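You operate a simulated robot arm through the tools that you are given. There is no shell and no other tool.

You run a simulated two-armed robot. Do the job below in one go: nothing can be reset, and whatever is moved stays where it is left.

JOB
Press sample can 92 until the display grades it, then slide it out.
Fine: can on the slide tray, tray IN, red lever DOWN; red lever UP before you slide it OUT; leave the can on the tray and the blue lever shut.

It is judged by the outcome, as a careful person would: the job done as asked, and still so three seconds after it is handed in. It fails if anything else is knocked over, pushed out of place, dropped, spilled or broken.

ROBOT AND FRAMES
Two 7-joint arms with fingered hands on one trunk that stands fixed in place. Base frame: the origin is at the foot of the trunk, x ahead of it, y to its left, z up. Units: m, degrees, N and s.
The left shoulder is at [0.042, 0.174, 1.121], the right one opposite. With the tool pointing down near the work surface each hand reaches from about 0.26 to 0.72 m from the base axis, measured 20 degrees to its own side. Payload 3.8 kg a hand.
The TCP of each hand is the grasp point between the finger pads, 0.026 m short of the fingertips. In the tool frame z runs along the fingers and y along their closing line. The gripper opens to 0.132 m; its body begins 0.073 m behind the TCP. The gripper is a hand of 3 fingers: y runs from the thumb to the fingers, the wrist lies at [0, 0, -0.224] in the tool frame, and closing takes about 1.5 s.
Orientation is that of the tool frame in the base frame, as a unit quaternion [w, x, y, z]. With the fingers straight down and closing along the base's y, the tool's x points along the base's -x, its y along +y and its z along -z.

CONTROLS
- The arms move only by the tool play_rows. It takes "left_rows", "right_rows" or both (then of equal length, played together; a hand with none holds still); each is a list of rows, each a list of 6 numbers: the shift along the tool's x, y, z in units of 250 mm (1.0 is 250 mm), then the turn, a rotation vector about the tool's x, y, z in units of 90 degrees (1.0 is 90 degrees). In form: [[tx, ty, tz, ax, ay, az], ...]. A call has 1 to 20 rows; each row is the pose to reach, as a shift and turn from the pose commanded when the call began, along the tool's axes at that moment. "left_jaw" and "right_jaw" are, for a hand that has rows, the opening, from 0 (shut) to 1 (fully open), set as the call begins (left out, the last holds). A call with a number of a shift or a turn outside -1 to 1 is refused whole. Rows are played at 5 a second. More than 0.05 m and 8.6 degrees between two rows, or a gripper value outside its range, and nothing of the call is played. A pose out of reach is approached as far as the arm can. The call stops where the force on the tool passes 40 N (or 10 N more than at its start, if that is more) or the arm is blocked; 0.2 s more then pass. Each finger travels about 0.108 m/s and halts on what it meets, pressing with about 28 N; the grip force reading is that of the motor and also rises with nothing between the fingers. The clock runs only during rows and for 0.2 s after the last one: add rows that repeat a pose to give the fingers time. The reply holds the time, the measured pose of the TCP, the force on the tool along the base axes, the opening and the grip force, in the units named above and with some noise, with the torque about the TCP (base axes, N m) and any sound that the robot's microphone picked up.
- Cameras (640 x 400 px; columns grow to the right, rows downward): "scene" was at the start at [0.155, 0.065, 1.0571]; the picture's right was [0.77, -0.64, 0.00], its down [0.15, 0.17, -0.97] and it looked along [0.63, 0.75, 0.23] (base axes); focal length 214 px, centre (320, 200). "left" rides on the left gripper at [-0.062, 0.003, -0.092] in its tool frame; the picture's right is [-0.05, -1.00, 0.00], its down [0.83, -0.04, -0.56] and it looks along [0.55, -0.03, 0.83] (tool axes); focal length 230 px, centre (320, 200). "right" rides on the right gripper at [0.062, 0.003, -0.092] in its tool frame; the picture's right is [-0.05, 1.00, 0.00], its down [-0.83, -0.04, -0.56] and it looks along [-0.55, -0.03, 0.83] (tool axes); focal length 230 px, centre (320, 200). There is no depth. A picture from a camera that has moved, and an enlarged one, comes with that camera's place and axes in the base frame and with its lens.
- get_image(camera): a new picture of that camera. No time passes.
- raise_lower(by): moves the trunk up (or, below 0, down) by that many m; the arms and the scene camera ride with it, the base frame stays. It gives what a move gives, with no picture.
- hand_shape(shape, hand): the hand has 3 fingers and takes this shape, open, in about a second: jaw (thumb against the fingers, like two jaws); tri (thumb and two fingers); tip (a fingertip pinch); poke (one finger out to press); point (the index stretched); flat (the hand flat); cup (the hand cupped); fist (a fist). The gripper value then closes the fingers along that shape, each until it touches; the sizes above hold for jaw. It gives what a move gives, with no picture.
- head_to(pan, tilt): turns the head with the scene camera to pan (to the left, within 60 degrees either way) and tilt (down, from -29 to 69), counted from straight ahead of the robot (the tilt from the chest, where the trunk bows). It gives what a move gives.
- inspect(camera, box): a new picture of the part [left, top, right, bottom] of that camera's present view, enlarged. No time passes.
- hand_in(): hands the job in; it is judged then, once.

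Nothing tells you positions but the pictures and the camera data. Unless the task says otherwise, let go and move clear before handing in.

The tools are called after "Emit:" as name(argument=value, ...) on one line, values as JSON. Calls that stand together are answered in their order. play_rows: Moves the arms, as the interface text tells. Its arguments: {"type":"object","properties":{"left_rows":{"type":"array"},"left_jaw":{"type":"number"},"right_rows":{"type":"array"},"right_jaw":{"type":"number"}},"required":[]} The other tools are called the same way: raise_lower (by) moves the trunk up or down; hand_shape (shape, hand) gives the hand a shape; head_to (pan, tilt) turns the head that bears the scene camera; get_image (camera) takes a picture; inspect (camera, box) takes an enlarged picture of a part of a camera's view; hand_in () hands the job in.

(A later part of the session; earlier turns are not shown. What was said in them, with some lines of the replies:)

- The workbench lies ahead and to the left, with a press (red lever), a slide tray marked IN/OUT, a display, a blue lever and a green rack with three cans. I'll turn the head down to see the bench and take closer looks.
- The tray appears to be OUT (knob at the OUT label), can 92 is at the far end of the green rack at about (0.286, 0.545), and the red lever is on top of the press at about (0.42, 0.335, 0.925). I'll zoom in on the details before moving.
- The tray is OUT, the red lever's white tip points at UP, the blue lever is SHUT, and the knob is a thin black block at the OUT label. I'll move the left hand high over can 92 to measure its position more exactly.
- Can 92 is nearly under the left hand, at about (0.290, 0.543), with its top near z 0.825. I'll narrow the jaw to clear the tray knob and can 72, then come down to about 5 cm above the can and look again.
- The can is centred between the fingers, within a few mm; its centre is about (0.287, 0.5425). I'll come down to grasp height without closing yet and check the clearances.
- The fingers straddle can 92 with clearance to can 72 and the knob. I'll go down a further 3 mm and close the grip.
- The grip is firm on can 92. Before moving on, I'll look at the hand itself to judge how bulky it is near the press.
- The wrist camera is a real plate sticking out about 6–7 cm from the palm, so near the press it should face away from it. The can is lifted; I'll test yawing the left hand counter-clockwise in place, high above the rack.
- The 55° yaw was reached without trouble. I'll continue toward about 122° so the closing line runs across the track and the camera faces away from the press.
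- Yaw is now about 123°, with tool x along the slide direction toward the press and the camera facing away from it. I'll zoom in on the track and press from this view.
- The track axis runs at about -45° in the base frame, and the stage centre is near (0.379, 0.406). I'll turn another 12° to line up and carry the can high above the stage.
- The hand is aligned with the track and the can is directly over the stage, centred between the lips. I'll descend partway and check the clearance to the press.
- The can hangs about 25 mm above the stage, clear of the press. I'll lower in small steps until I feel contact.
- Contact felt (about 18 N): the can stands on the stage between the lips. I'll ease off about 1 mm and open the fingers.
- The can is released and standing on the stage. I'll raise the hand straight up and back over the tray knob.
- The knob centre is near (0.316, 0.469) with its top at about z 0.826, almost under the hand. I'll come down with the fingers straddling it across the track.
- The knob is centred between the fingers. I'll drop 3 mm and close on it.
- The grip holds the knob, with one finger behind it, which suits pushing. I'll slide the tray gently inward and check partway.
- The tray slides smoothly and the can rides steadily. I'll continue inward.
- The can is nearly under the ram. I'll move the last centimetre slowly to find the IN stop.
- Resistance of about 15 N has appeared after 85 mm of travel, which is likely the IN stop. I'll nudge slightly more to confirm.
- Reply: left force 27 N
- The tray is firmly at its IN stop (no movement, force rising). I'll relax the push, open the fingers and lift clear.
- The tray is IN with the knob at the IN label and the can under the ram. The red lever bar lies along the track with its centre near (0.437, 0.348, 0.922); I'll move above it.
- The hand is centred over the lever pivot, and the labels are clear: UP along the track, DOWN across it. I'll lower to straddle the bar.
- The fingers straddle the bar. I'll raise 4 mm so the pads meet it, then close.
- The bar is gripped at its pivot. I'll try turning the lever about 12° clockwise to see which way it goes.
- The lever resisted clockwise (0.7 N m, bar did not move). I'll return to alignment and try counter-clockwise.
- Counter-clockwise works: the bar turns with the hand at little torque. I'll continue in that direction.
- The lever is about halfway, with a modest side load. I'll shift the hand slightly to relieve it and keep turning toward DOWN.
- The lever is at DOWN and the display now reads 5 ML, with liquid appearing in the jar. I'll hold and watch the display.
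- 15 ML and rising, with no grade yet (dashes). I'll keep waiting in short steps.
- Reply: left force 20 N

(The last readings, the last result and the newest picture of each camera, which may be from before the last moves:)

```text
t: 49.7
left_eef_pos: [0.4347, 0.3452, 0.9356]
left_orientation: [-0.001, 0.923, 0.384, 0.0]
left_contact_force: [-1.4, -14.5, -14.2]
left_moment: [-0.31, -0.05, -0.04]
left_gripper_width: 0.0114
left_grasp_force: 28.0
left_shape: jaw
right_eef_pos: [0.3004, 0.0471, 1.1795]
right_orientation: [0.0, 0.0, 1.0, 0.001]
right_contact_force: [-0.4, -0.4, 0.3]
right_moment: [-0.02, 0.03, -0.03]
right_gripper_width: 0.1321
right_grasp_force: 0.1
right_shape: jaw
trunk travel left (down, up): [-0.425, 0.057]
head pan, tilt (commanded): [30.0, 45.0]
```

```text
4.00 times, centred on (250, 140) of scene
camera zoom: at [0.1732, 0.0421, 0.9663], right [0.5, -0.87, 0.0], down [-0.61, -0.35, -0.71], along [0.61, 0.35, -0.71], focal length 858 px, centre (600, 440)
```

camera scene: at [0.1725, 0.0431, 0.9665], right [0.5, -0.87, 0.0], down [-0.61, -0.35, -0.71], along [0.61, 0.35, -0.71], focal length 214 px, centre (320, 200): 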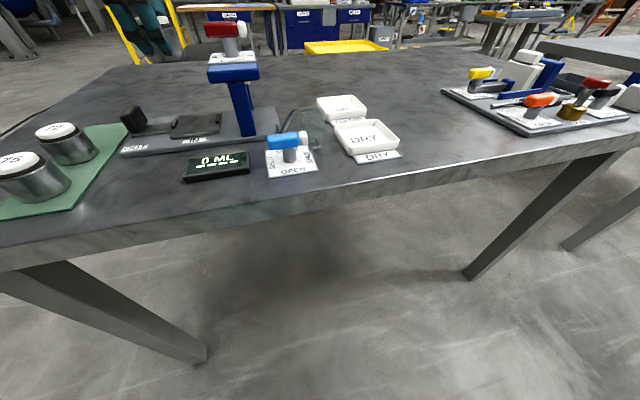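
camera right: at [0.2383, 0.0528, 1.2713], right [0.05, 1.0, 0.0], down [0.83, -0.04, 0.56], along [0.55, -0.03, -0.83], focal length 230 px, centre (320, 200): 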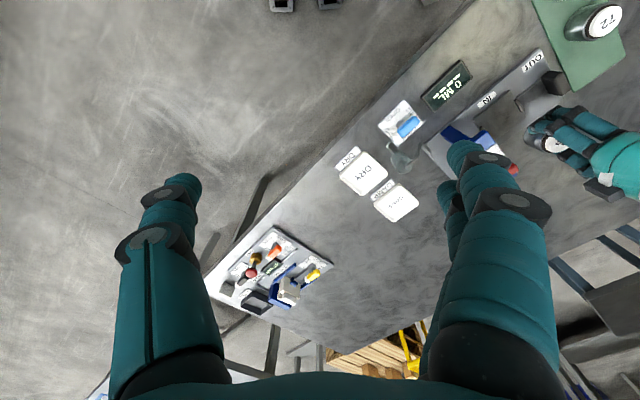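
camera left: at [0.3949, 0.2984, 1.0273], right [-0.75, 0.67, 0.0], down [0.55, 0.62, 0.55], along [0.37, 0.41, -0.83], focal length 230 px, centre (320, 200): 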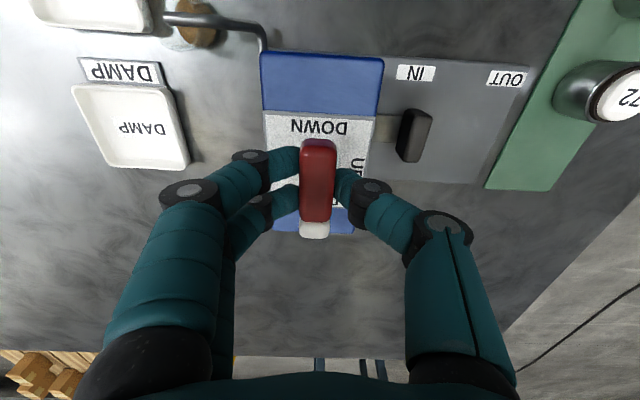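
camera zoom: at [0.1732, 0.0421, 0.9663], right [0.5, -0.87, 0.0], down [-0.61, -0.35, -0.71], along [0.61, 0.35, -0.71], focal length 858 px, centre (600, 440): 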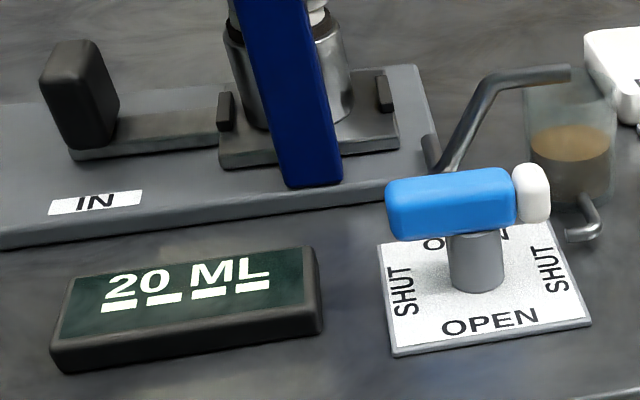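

Emit:
play_rows(left_rows=[[0, 0, 0, 0, 0, 0], [0, 0, 0, 0, 0, 0], [0, 0, 0, 0, 0, 0], [0, 0, 0, 0, 0, 0], [0, 0, 0, 0, 0, 0]])

Emit:
inspect(camera="scene", box=[170, 90, 330, 190])

```text
t: 50.9
left_eef_pos: [0.4344, 0.3464, 0.9351]
left_orientation: [-0.001, 0.923, 0.385, 0.0]
left_contact_force: [-1.4, -15.7, -13.5]
left_moment: [-0.3, -0.04, -0.08]
left_gripper_width: 0.0112
left_grasp_force: 28.3
left_shape: jaw
right_eef_pos: [0.3011, 0.0474, 1.1799]
right_orientation: [0.0, 0.0, 1.0, 0.0]
right_contact_force: [-0.5, 0.1, 0.0]
right_moment: [0.03, -0.02, -0.03]
right_gripper_width: 0.1319
right_grasp_force: 0.1
right_shape: jaw
trunk travel left (down, up): [-0.425, 0.057]
head pan, tilt (commanded): [30.0, 45.0]
```

```text
4.00 times, centred on (250, 140) of scene
camera zoom: at [0.1732, 0.0421, 0.9663], right [0.5, -0.87, 0.0], down [-0.61, -0.35, -0.71], along [0.61, 0.35, -0.71], focal length 858 px, centre (600, 440)
```

zoom: 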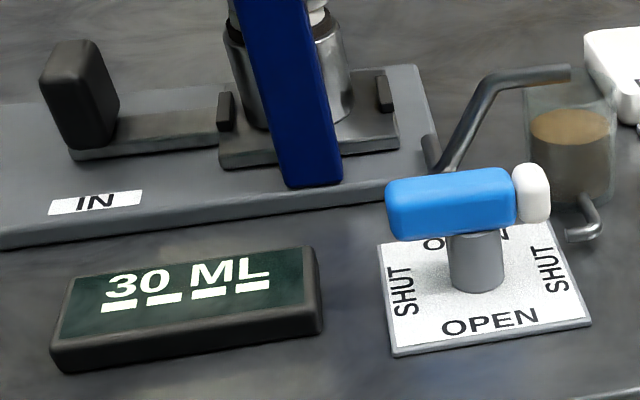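

30 ML, jar about two thirds full. I'll continue in shorter steps so that it cannot overflow unnoticed.

Emit:
play_rows(left_rows=[[0, 0, 0, 0, 0, 0], [0, 0, 0, 0, 0, 0]])

Emit:
inspect(camera="scene", box=[170, 90, 330, 190])

```text
t: 51.5
left_eef_pos: [0.4347, 0.3462, 0.9343]
left_orientation: [-0.001, 0.924, 0.383, 0.0]
left_contact_force: [-2.2, -14.3, -13.3]
left_moment: [-0.33, -0.04, -0.04]
left_gripper_width: 0.011
left_grasp_force: 27.5
left_shape: jaw
right_eef_pos: [0.3014, 0.0471, 1.1793]
right_orientation: [0.0, -0.001, 1.0, 0.001]
right_contact_force: [-0.4, 1.1, -0.1]
right_moment: [0.01, 0.0, 0.0]
right_gripper_width: 0.1321
right_grasp_force: 0.0
right_shape: jaw
trunk travel left (down, up): [-0.425, 0.057]
head pan, tilt (commanded): [30.0, 45.0]
```

```text
4.00 times, centred on (250, 140) of scene
camera zoom: at [0.1732, 0.0421, 0.9663], right [0.5, -0.87, 0.0], down [-0.61, -0.35, -0.71], along [0.61, 0.35, -0.71], focal length 858 px, centre (600, 440)
```

zoom: 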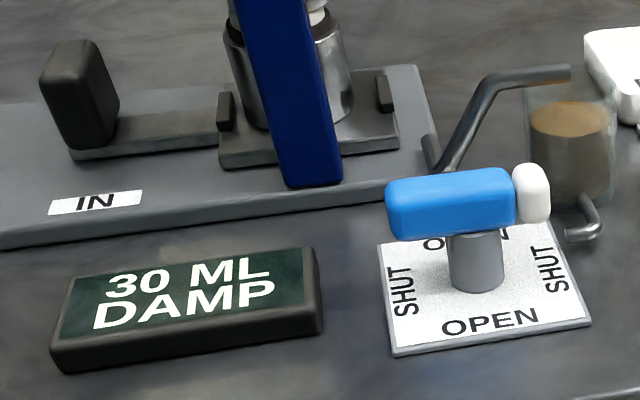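

The display has graded can 92: 30 ML, DAMP. Now I'll turn the red lever back clockwise to UP.

Emit:
play_rows(left_rows=[[0.002, 0, 0, 0, 0, 0.05], [0.004, -0.001, 0, 0, 0, 0.12], [0.006, -0.002, 0, 0, 0, 0.19], [0.008, -0.003, 0, 0, 0, 0.26], [0.01, -0.004, 0, 0, 0, 0.33], [0.011, -0.004, 0, 0, 0, 0.4], [0.012, -0.004, 0, 0, 0, 0.47], [0.012, -0.004, 0, 0, 0, 0.54], [0.012, -0.004, 0, 0, 0, 0.54]])

Emit:
get_image(camera="left")

Emit:
inspect(camera="scene", box=[130, 0, 330, 180])

```text
t: 53.5
left_eef_pos: [0.4353, 0.349, 0.936]
left_orientation: [-0.001, 1.0, -0.03, 0.0]
left_contact_force: [-8.5, -10.2, -8.5]
left_moment: [-0.27, 0.15, -0.06]
left_gripper_width: 0.0113
left_grasp_force: 28.0
left_shape: jaw
right_eef_pos: [0.3008, 0.0481, 1.1813]
right_orientation: [0.0, -0.002, 1.0, 0.001]
right_contact_force: [-0.5, 0.5, 0.2]
right_moment: [0.03, 0.03, -0.02]
right_gripper_width: 0.1319
right_grasp_force: 0.1
right_shape: jaw
trunk travel left (down, up): [-0.425, 0.057]
head pan, tilt (commanded): [30.0, 45.0]
```

```text
taken
camera left: at [0.3746, 0.3485, 1.0271], right [0.01, 1.0, 0.0], down [0.83, -0.01, 0.55], along [0.55, 0.0, -0.83], focal length 230 px, centre (320, 200)
```

left: 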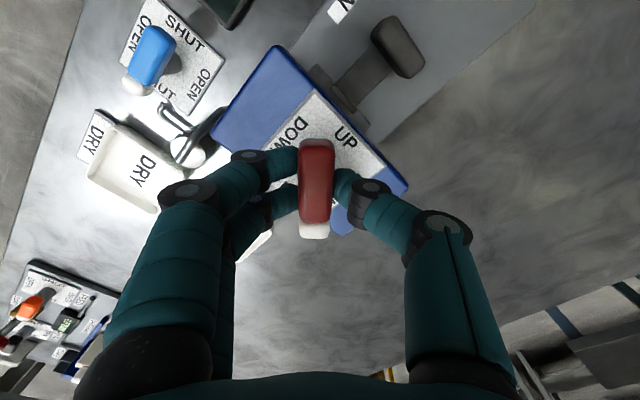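

```text
2.22 times, centred on (230, 90) of scene
camera zoom: at [0.1723, 0.0423, 0.9665], right [0.5, -0.87, 0.0], down [-0.61, -0.35, -0.71], along [0.61, 0.35, -0.71], focal length 477 px, centre (520, 444)
```

zoom: 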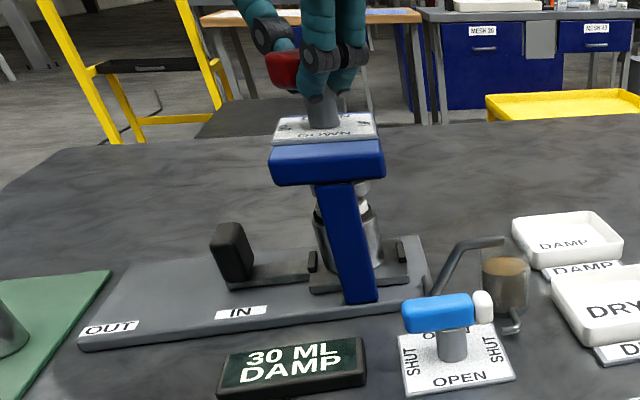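

The lever is halfway back. I'll continue to UP.

Emit:
play_rows(left_rows=[[0, 0, 0, 0, 0, 0.07], [0, 0, 0, 0, 0, 0.14], [0, 0, 0, 0, 0, 0.21], [0, 0, 0, 0, 0, 0.28], [0, 0, 0, 0, 0, 0.35], [0, 0, 0, 0, 0, 0.41], [0, 0, 0, 0, 0, 0.46], [0, 0, 0, 0, 0, 0.46]])

Emit:
get_image(camera="left")

Emit:
inspect(camera="scene", box=[130, 0, 330, 180])

```text
t: 55.3
left_eef_pos: [0.4358, 0.3495, 0.9345]
left_orientation: [0.0, 0.924, -0.381, 0.001]
left_contact_force: [-0.2, 3.3, -0.4]
left_moment: [0.06, -0.03, -0.02]
left_gripper_width: 0.0116
left_grasp_force: 28.1
left_shape: jaw
right_eef_pos: [0.3003, 0.0488, 1.1792]
right_orientation: [0.0, -0.002, 1.0, -0.001]
right_contact_force: [-0.4, -0.5, -1.1]
right_moment: [-0.02, 0.05, -0.01]
right_gripper_width: 0.132
right_grasp_force: 0.1
right_shape: jaw
trunk travel left (down, up): [-0.425, 0.057]
head pan, tilt (commanded): [30.0, 45.0]
```

```text
taken
camera left: at [0.3914, 0.3898, 1.0267], right [0.67, 0.74, 0.0], down [0.62, -0.55, 0.56], along [0.41, -0.37, -0.83], focal length 230 px, centre (320, 200)
```

left: 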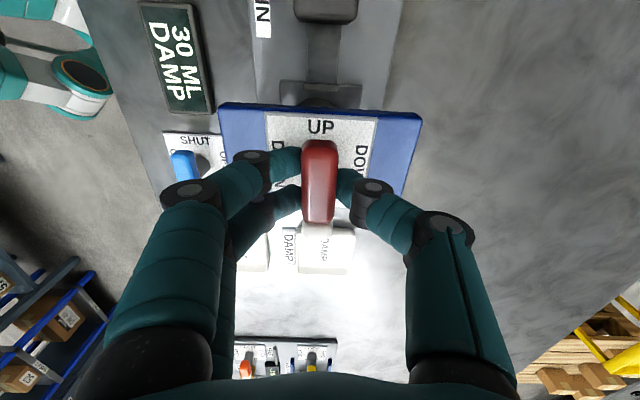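

```text
2.22 times, centred on (230, 90) of scene
camera zoom: at [0.1728, 0.0433, 0.9664], right [0.5, -0.87, 0.0], down [-0.61, -0.35, -0.71], along [0.61, 0.35, -0.71], focal length 477 px, centre (520, 444)
```

zoom: 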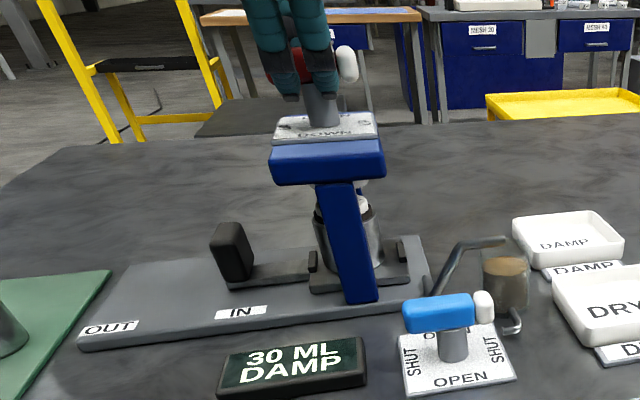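

The lever is back at UP and the ram has risen, with DAMP still displayed. I'll nudge slightly against the UP stop, then release and lift off.

Emit:
play_rows(left_rows=[[0, 0, 0, 0, 0, 0.015], [0, 0, 0, 0, 0, 0.03], [0, 0, 0, 0, 0, 0.03]])

Emit:
play_rows(left_rows=[[0, 0, 0, 0, 0, 0], [0, 0, 0, 0, 0, 0], [0, 0, 0, 0, 0, 0], [0, 0, 0, 0, 0, 0], [0, 0, -0.04, 0, 0, 0], [0, 0, -0.1, 0, 0, 0], [0, 0, -0.18, 0, 0, 0], [0, 0, -0.22, 0, 0, 0], [0, 0, -0.22, 0, 0, 0]], left_jaw=0.45)

Emit:
get_image(camera="left")

Emit:
inspect(camera="scene", box=[130, 0, 330, 180])

```text
t: 56.1
left_eef_pos: [0.4349, 0.3505, 0.9348]
left_orientation: [0.001, 0.915, -0.403, -0.001]
left_contact_force: [0.1, 4.3, 0.3]
left_moment: [0.07, 0.03, 0.11]
left_gripper_width: 0.0116
left_grasp_force: 27.7
left_shape: jaw
right_eef_pos: [0.3007, 0.0479, 1.1793]
right_orientation: [0.0, 0.0, 1.0, -0.001]
right_contact_force: [0.6, 0.5, -0.4]
right_moment: [-0.01, 0.01, 0.01]
right_gripper_width: 0.1319
right_grasp_force: 0.0
right_shape: jaw
trunk travel left (down, up): [-0.425, 0.057]
head pan, tilt (commanded): [30.0, 45.0]
```

```text
t: 58.1
left_eef_pos: [0.4352, 0.3494, 0.991]
left_orientation: [-0.001, 0.915, -0.403, 0.0]
left_contact_force: [-0.3, -0.2, 0.3]
left_moment: [-0.01, 0.01, 0.0]
left_gripper_width: 0.0587
left_grasp_force: 0.0
left_shape: jaw
right_eef_pos: [0.3001, 0.0472, 1.1787]
right_orientation: [0.0, -0.001, 1.0, 0.0]
right_contact_force: [0.4, 0.3, -0.2]
right_moment: [0.01, 0.01, 0.0]
right_gripper_width: 0.132
right_grasp_force: 0.2
right_shape: jaw
trunk travel left (down, up): [-0.425, 0.057]
head pan, tilt (commanded): [30.0, 45.0]
```

```text
taken
camera left: at [0.3926, 0.3909, 1.0818], right [0.7, 0.71, 0.0], down [0.59, -0.58, 0.56], along [0.4, -0.39, -0.83], focal length 230 px, centre (320, 200)
```

left: 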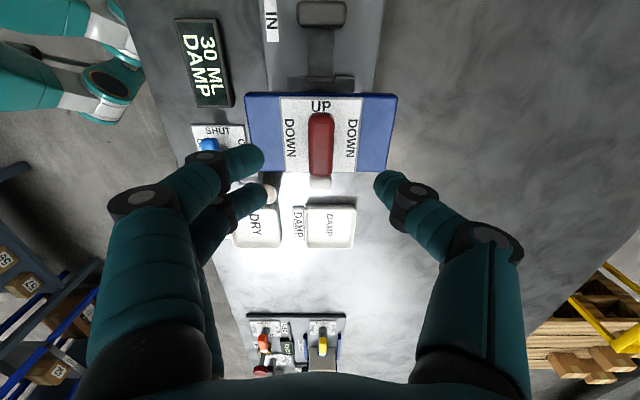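

```text
2.22 times, centred on (230, 90) of scene
camera zoom: at [0.1727, 0.0429, 0.9664], right [0.5, -0.87, 0.0], down [-0.61, -0.35, -0.71], along [0.61, 0.35, -0.71], focal length 477 px, centre (520, 444)
```

zoom: 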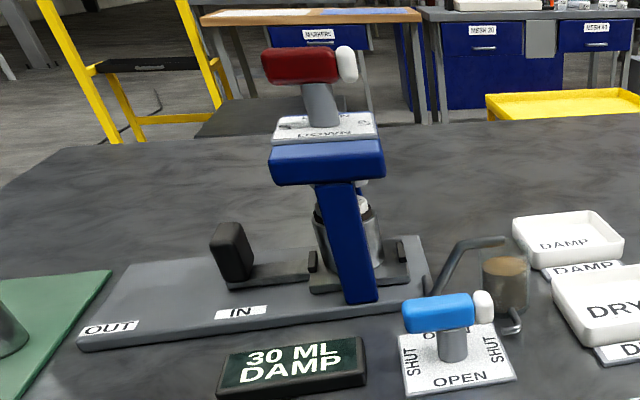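

The lever is UP (white tip at UP), the ram is raised and the display reads 30 ML DAMP. Now I'll go back above the tray knob to slide it OUT.

Emit:
play_rows(left_rows=[[-0.06, 0.003, 0, 0, 0, -0.01], [-0.14, 0.006, 0, 0, 0, -0.02], [-0.22, 0.01, 0, 0, 0, -0.03], [-0.29, 0.0135, 0, 0, 0, -0.03], [-0.3225, 0.0146, 0, 0, 0, -0.03], [-0.3225, 0.0146, 0, 0, 0, -0.03]], left_jaw=0.6)

Emit:
get_image(camera="left")

Emit:
inspect(camera="left", box=[220, 60, 420, 240])

```text
t: 59.5
left_eef_pos: [0.3772, 0.4054, 0.9904]
left_orientation: [0.0, 0.925, -0.381, 0.001]
left_contact_force: [0.0, 0.1, 0.4]
left_moment: [0.02, 0.0, 0.03]
left_gripper_width: 0.0786
left_grasp_force: 0.1
left_shape: jaw
right_eef_pos: [0.3015, 0.0493, 1.1811]
right_orientation: [0.0, -0.001, 1.0, 0.001]
right_contact_force: [0.2, -0.2, -0.3]
right_moment: [-0.01, -0.03, 0.0]
right_gripper_width: 0.1321
right_grasp_force: 0.1
right_shape: jaw
trunk travel left (down, up): [-0.425, 0.057]
head pan, tilt (commanded): [30.0, 45.0]
```

```text
taken
camera left: at [0.3323, 0.4457, 1.0824], right [0.67, 0.75, 0.0], down [0.62, -0.55, 0.56], along [0.41, -0.37, -0.83], focal length 230 px, centre (320, 200)
```

left: 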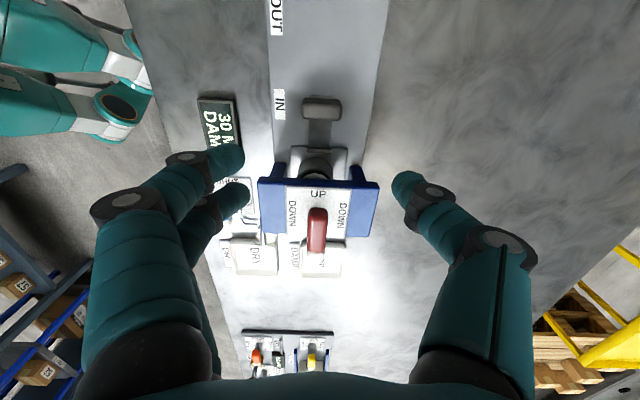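

```text
2.22 times, centred on (320, 150) of left
camera zoom: at [0.3323, 0.4457, 1.0824], right [0.67, 0.75, 0.0], down [0.62, -0.55, 0.56], along [0.41, -0.37, -0.83], focal length 511 px, centre (320, 311)
```

zoom: 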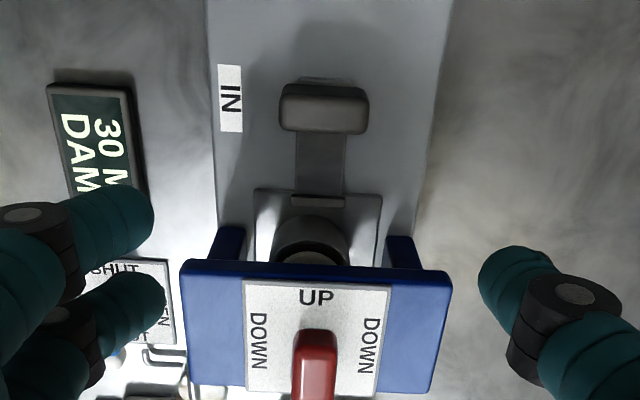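

The knob is at about (0.376, 0.409), as predicted; my hand is set slightly toward the press so a finger will hook in front of it for pulling. I'll descend to it.

Emit:
play_rows(left_rows=[[0, -0.006, 0.12, 0, 0, 0], [0, -0.006, 0.26, 0, 0, 0], [0, -0.006, 0.4, 0, 0, 0], [0, -0.006, 0.5, 0, 0, 0], [0, -0.006, 0.58, 0, 0, 0], [0, -0.006, 0.63, 0, 0, 0], [0, -0.006, 0.645, 0, 0, 0], [0, -0.006, 0.645, 0, 0, 0]])

Emit:
get_image(camera="left")

Emit:
inspect(camera="scene", box=[110, 10, 290, 150])

```text
t: 61.3
left_eef_pos: [0.379, 0.4073, 0.8296]
left_orientation: [0.0, 0.925, -0.38, 0.0]
left_contact_force: [0.3, 1.0, -0.4]
left_moment: [0.02, 0.01, -0.01]
left_gripper_width: 0.0789
left_grasp_force: 0.0
left_shape: jaw
right_eef_pos: [0.3, 0.0476, 1.1799]
right_orientation: [0.0, -0.002, 1.0, 0.0]
right_contact_force: [-0.2, -0.3, 0.1]
right_moment: [-0.01, -0.02, 0.0]
right_gripper_width: 0.132
right_grasp_force: 0.1
right_shape: jaw
trunk travel left (down, up): [-0.425, 0.057]
head pan, tilt (commanded): [30.0, 45.0]
```

```text
taken
camera left: at [0.3341, 0.4472, 0.9207], right [0.67, 0.75, 0.0], down [0.62, -0.55, 0.56], along [0.41, -0.37, -0.83], focal length 230 px, centre (320, 200)
```

left: 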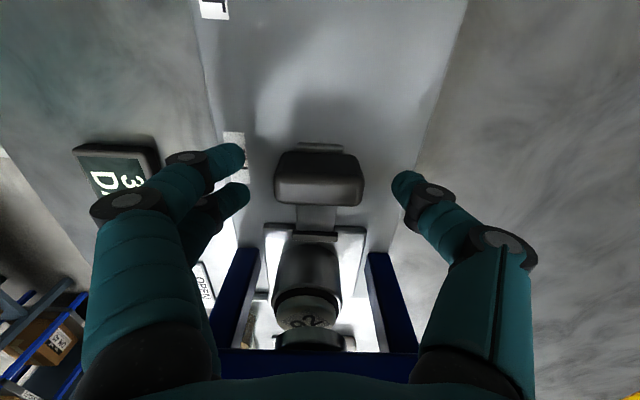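

```text
2.86 times, centred on (200, 80) of scene
camera zoom: at [0.1727, 0.0429, 0.9664], right [0.5, -0.87, 0.0], down [-0.61, -0.35, -0.71], along [0.61, 0.35, -0.71], focal length 613 px, centre (663, 543)
```

zoom: 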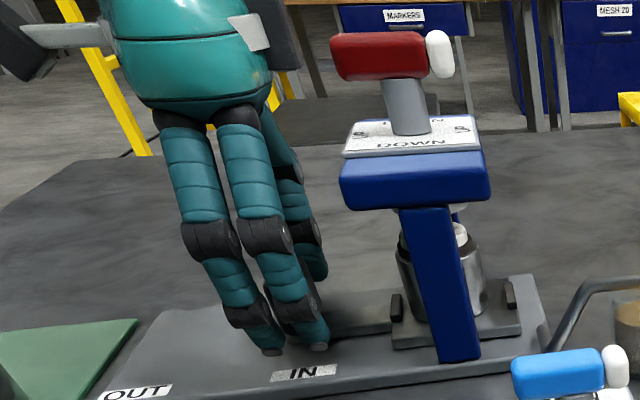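

The fingers straddle the knob with the front finger just ahead of it. I'll close on it.

Emit:
play_rows(left_rows=[[0, 0, 0, 0, 0, 0], [0, 0, 0, 0, 0, 0], [0, 0, 0, 0, 0, 0], [0, 0, 0, 0, 0, 0], [0, 0, 0, 0, 0, 0], [0, 0, 0, 0, 0, 0]], left_jaw=0.15)

Emit:
get_image(camera="left")

Emit:
inspect(camera="scene", box=[110, 10, 290, 150])

```text
t: 62.7
left_eef_pos: [0.379, 0.4075, 0.8297]
left_orientation: [0.0, 0.925, -0.381, 0.0]
left_contact_force: [8.8, 8.2, 0.1]
left_moment: [0.2, -0.11, 0.29]
left_gripper_width: 0.0302
left_grasp_force: 27.7
left_shape: jaw
right_eef_pos: [0.3016, 0.0492, 1.1791]
right_orientation: [-0.001, 0.0, 1.0, 0.0]
right_contact_force: [0.6, 0.2, 1.2]
right_moment: [-0.01, 0.01, 0.03]
right_gripper_width: 0.1317
right_grasp_force: 0.1
right_shape: jaw
trunk travel left (down, up): [-0.425, 0.057]
head pan, tilt (commanded): [30.0, 45.0]
```

```text
taken
camera left: at [0.3351, 0.448, 0.9206], right [0.67, 0.75, 0.0], down [0.62, -0.55, 0.56], along [0.42, -0.37, -0.83], focal length 230 px, centre (320, 200)
```

left: 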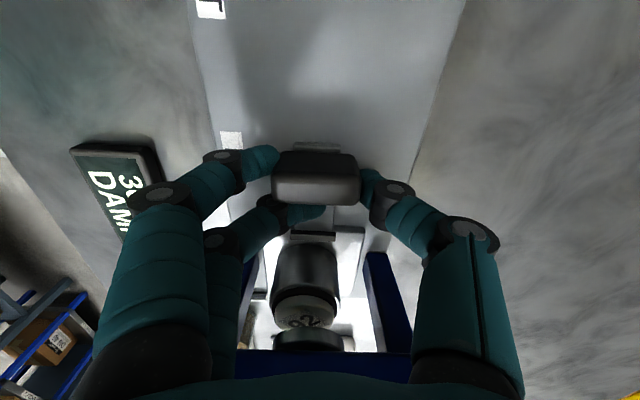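

```text
2.86 times, centred on (200, 80) of scene
camera zoom: at [0.1733, 0.0435, 0.9663], right [0.5, -0.87, 0.0], down [-0.61, -0.35, -0.71], along [0.61, 0.35, -0.71], focal length 613 px, centre (663, 543)
```

zoom: 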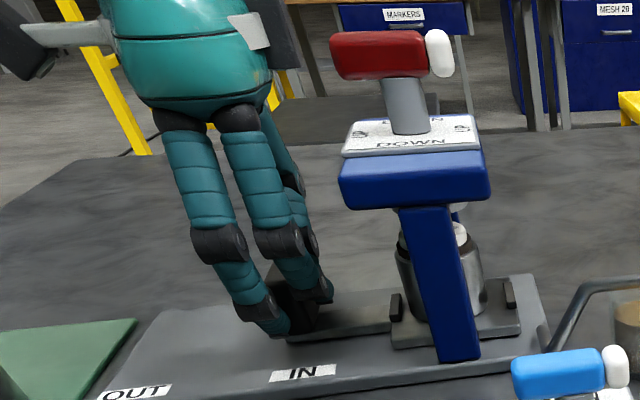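

The front finger hooks ahead of the knob while the other finger and thumb grip it. I'll pull the tray out gently.

Emit:
play_rows(left_rows=[[-0.01, 0, 0, 0, 0, 0], [-0.03, 0, 0, 0, 0, 0], [-0.06, 0, 0, 0, 0, 0], [-0.09, 0, 0, 0, 0, 0], [-0.12, 0, 0, 0, 0, 0], [-0.15, 0, 0, 0, 0, 0], [-0.17, 0, 0, 0, 0, 0], [-0.17, 0, 0, 0, 0, 0]])

Emit:
get_image(camera="left")

Emit:
inspect(camera="scene", box=[90, 20, 270, 160])

```text
t: 64.5
left_eef_pos: [0.3499, 0.4383, 0.8298]
left_orientation: [0.0, 0.925, -0.381, -0.001]
left_contact_force: [9.4, 9.2, 1.1]
left_moment: [0.23, -0.13, 0.26]
left_gripper_width: 0.0298
left_grasp_force: 27.6
left_shape: jaw
right_eef_pos: [0.3011, 0.049, 1.18]
right_orientation: [0.0, -0.001, 1.0, 0.0]
right_contact_force: [-0.7, -0.7, -0.6]
right_moment: [-0.01, 0.01, -0.01]
right_gripper_width: 0.132
right_grasp_force: 0.1
right_shape: jaw
trunk travel left (down, up): [-0.425, 0.057]
head pan, tilt (commanded): [30.0, 45.0]
```

```text
taken
camera left: at [0.3046, 0.4783, 0.9207], right [0.67, 0.75, 0.0], down [0.62, -0.55, 0.56], along [0.41, -0.37, -0.83], focal length 230 px, centre (320, 200)
```

left: 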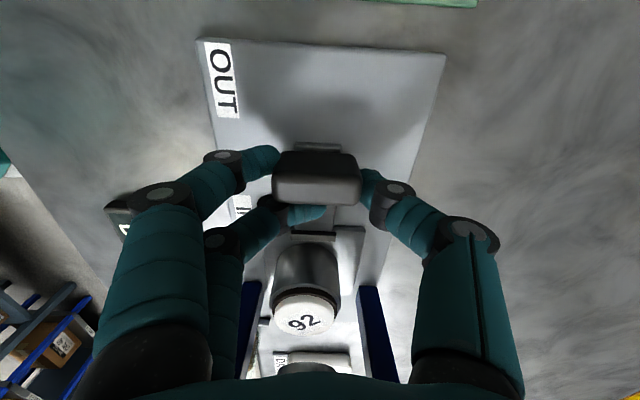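

```text
2.86 times, centred on (180, 90) of scene
camera zoom: at [0.1733, 0.0436, 0.9663], right [0.5, -0.87, 0.0], down [-0.61, -0.35, -0.71], along [0.61, 0.35, -0.71], focal length 613 px, centre (720, 514)
```

zoom: 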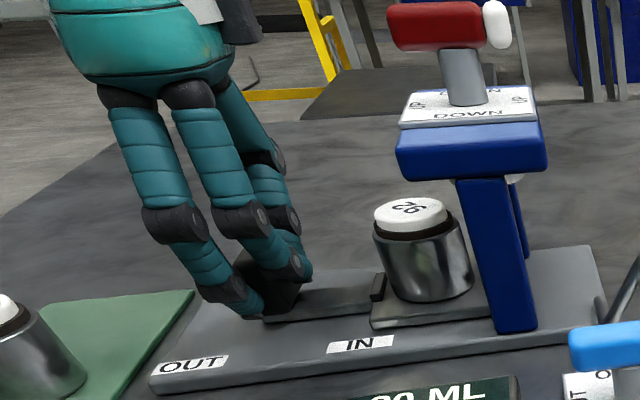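

Emit:
play_rows(left_rows=[[-0.03, 0, 0, 0, 0, 0], [-0.06, 0, 0, 0, 0, 0], [-0.09, 0, 0, 0, 0, 0], [-0.12, 0, 0, 0, 0, 0], [-0.14, 0, 0, 0, 0, 0], [-0.155, 0, 0, 0, 0, 0], [-0.165, 0, 0, 0, 0, 0], [-0.175, 0, 0, 0, 0, 0], [-0.175, 0, 0, 0, 0, 0]])

Emit:
get_image(camera="left")

Emit:
inspect(camera="scene", box=[90, 20, 270, 160])

```text
t: 66.5
left_eef_pos: [0.3193, 0.4685, 0.828]
left_orientation: [0.0, 0.925, -0.381, 0.001]
left_contact_force: [12.2, 6.3, 3.0]
left_moment: [0.19, -0.17, 0.29]
left_gripper_width: 0.0296
left_grasp_force: 27.8
left_shape: jaw
right_eef_pos: [0.3015, 0.0484, 1.1797]
right_orientation: [0.0, -0.002, 1.0, -0.001]
right_contact_force: [0.1, 0.5, 0.0]
right_moment: [-0.01, -0.01, 0.02]
right_gripper_width: 0.1318
right_grasp_force: 0.0
right_shape: jaw
trunk travel left (down, up): [-0.425, 0.057]
head pan, tilt (commanded): [30.0, 45.0]
```

```text
taken
camera left: at [0.2748, 0.5079, 0.9204], right [0.67, 0.75, 0.0], down [0.62, -0.55, 0.56], along [0.42, -0.37, -0.83], focal length 230 px, centre (320, 200)
```

left: 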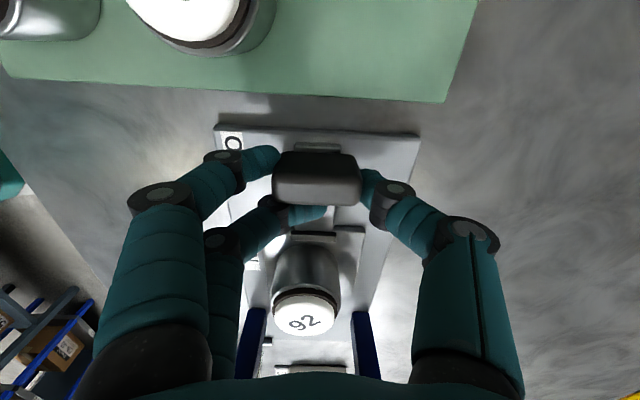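

```text
2.86 times, centred on (180, 90) of scene
camera zoom: at [0.1735, 0.0433, 0.9663], right [0.5, -0.87, 0.0], down [-0.61, -0.35, -0.71], along [0.61, 0.35, -0.71], focal length 613 px, centre (720, 514)
```

zoom: 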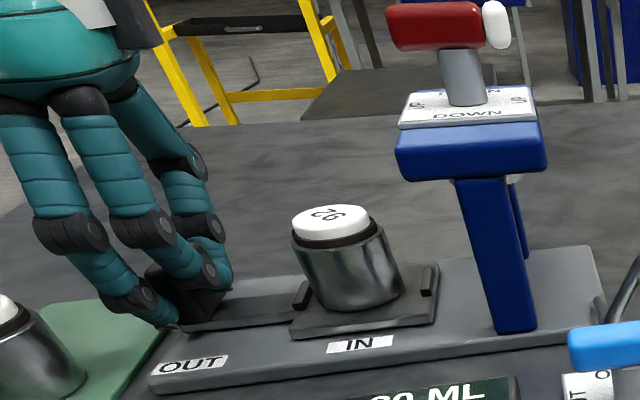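

The tray is about 85 mm out and resistance is beginning. I'll pull 2 mm more to confirm the OUT stop.

Emit:
play_rows(left_rows=[[-0.006, 0, 0, 0, 0, 0], [-0.012, 0, 0, 0, 0, 0], [-0.012, 0, 0, 0, 0, 0]])

Emit:
inspect(camera="scene", box=[90, 20, 270, 160])

```text
t: 67.3
left_eef_pos: [0.3193, 0.4681, 0.8287]
left_orientation: [0.0, 0.925, -0.381, 0.003]
left_contact_force: [22.1, -5.9, -0.3]
left_moment: [0.05, -0.18, 0.37]
left_gripper_width: 0.0295
left_grasp_force: 27.9
left_shape: jaw
right_eef_pos: [0.3017, 0.0473, 1.1796]
right_orientation: [-0.001, 0.0, 1.0, 0.0]
right_contact_force: [0.6, -0.9, 0.4]
right_moment: [-0.01, 0.0, -0.02]
right_gripper_width: 0.1319
right_grasp_force: 0.0
right_shape: jaw
trunk travel left (down, up): [-0.425, 0.057]
head pan, tilt (commanded): [30.0, 45.0]
```

```text
2.86 times, centred on (180, 90) of scene
camera zoom: at [0.1744, 0.0424, 0.9661], right [0.5, -0.87, 0.0], down [-0.61, -0.35, -0.71], along [0.61, 0.35, -0.71], focal length 613 px, centre (720, 514)
```

zoom: 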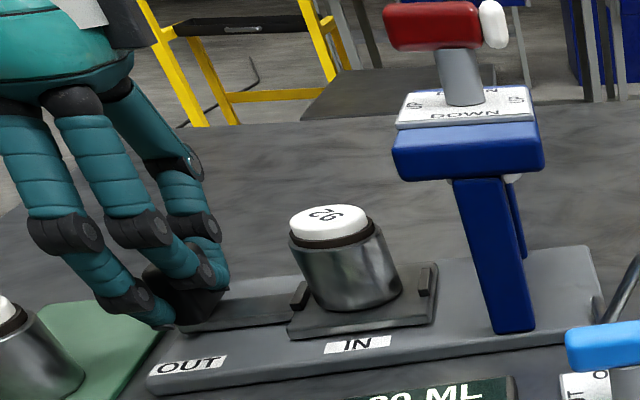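

The OUT stop is confirmed. I'll relax the pull, open the fingers and lift straight up.

Emit:
play_rows(left_rows=[[0.005, 0, 0, 0, 0, 0], [0.01, 0, 0, 0, 0, 0], [0.01, 0, 0, 0, 0, 0]])

Emit:
play_rows(left_rows=[[0, 0, 0, 0, 0, 0], [0, 0, 0, 0, 0, 0], [0, 0, 0, 0, 0, 0], [0, 0, 0, 0, 0, 0], [0, 0, -0.04, 0, 0, 0], [0, 0, -0.1, 0, 0, 0], [0, 0, -0.2, 0, 0, 0], [0, 0, -0.32, 0, 0, 0], [0, 0, -0.46, 0, 0, 0], [0, 0, -0.6, 0, 0, 0], [0, 0, -0.7, 0, 0, 0], [0, 0, -0.7, 0, 0, 0]], left_jaw=0.6)

Emit:
get_image(camera="left")

Emit:
inspect(camera="scene", box=[0, 0, 340, 210])

```text
t: 68.1
left_eef_pos: [0.3194, 0.4675, 0.8294]
left_orientation: [0.0, 0.925, -0.381, 0.0]
left_contact_force: [15.8, 1.0, 5.9]
left_moment: [0.11, -0.21, 0.33]
left_gripper_width: 0.03
left_grasp_force: 28.0
left_shape: jaw
right_eef_pos: [0.3009, 0.0471, 1.1794]
right_orientation: [-0.002, -0.002, 1.0, 0.0]
right_contact_force: [0.3, 1.2, -0.1]
right_moment: [0.01, 0.0, -0.02]
right_gripper_width: 0.1317
right_grasp_force: 0.0
right_shape: jaw
trunk travel left (down, up): [-0.425, 0.057]
head pan, tilt (commanded): [30.0, 45.0]
```

```text
t: 70.7
left_eef_pos: [0.3187, 0.4692, 1.0041]
left_orientation: [0.0, 0.925, -0.381, 0.0]
left_contact_force: [-0.7, 0.3, -0.1]
left_moment: [-0.02, -0.03, 0.0]
left_gripper_width: 0.0789
left_grasp_force: 0.0
left_shape: jaw
right_eef_pos: [0.3012, 0.0483, 1.1786]
right_orientation: [0.0, -0.001, 1.0, 0.0]
right_contact_force: [-0.5, 0.4, -0.3]
right_moment: [0.02, 0.03, 0.0]
right_gripper_width: 0.1319
right_grasp_force: 0.0
right_shape: jaw
trunk travel left (down, up): [-0.425, 0.057]
head pan, tilt (commanded): [30.0, 45.0]
```

```text
taken
camera left: at [0.2734, 0.5093, 1.0962], right [0.67, 0.75, 0.0], down [0.62, -0.55, 0.56], along [0.41, -0.37, -0.83], focal length 230 px, centre (320, 200)
```

left: 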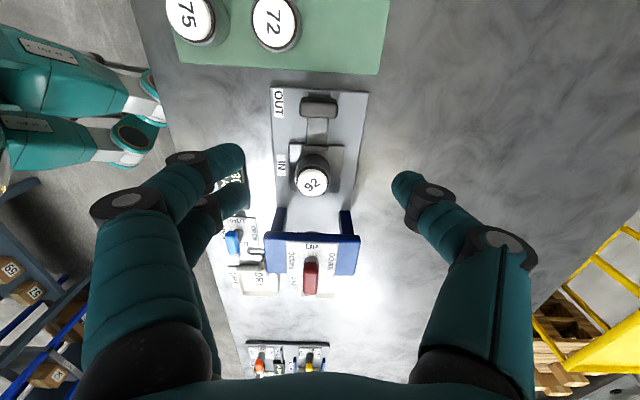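

```text
1.88 times, centred on (170, 105) of scene
camera zoom: at [0.1728, 0.043, 0.9664], right [0.5, -0.87, 0.0], down [-0.61, -0.35, -0.71], along [0.61, 0.35, -0.71], focal length 404 px, centre (602, 379)
```

zoom: 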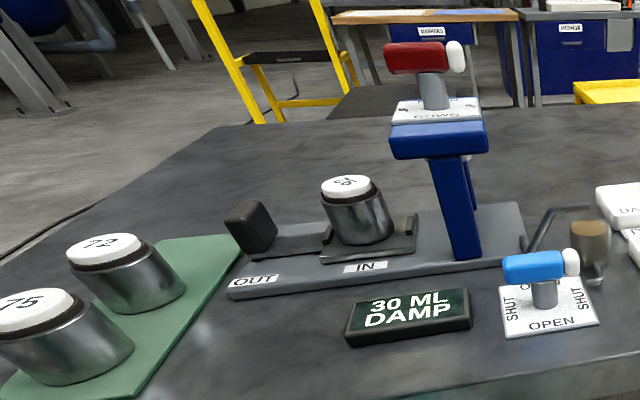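

Everything looks right: the tray is OUT with can 92 on it, the red lever is UP, the blue lever SHUT and the display reads 30 ML DAMP. I'll do one last close comparison with the original tray position.

Emit:
inspect(camera="scene", box=[110, 80, 240, 190])

Emit:
inspect(camera="scene", box=[190, 10, 330, 185])

```text
3.64 times, centred on (175, 135) of scene
camera zoom: at [0.1728, 0.043, 0.9664], right [0.5, -0.87, 0.0], down [-0.61, -0.35, -0.71], along [0.61, 0.35, -0.71], focal length 780 px, centre (847, 436)
```

zoom: 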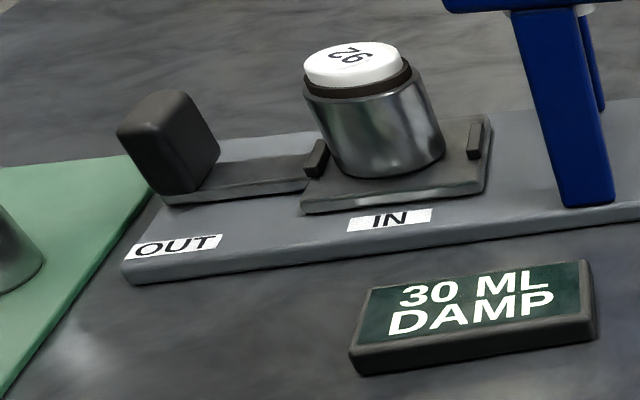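

```text
2.29 times, centred on (260, 98) of scene
camera zoom: at [0.1728, 0.043, 0.9664], right [0.5, -0.87, 0.0], down [-0.61, -0.35, -0.71], along [0.61, 0.35, -0.71], focal length 490 px, centre (457, 434)
```

zoom: 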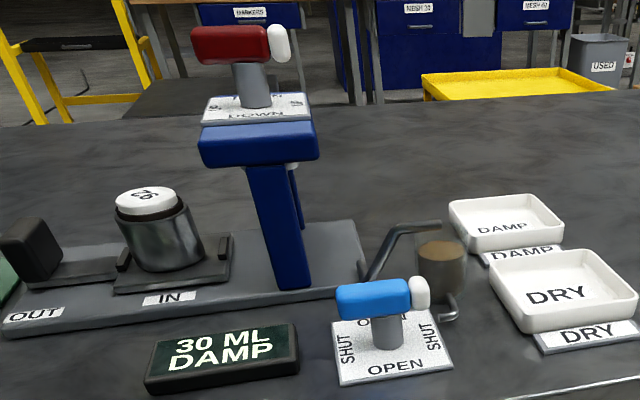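

The tray is back exactly where it started, at OUT, with can 92 upright on it. The red lever is UP, the blue lever is SHUT, the display shows 30 ML DAMP, and both hands are clear, so I'm handing in the job.

Emit:
hand_in()

```text
The job is handed in.
```

Can 92 has been pressed and graded: the display reads **30 ML, DAMP**. I've handed the job in.

- **Tray:** it is back at its OUT stop, with can 92 standing upright on it.
- **Levers:** the red lever went back to UP before I slid the tray out. I never touched the blue lever, and it is still SHUT.
- **Everything else:** nothing was knocked or spilled. Cans 72 and 75 are still on the rack, and the pressed liquid stayed in the jar.
- **Hands:** the left hand has let go and is well above the bench. The right hand was not used.
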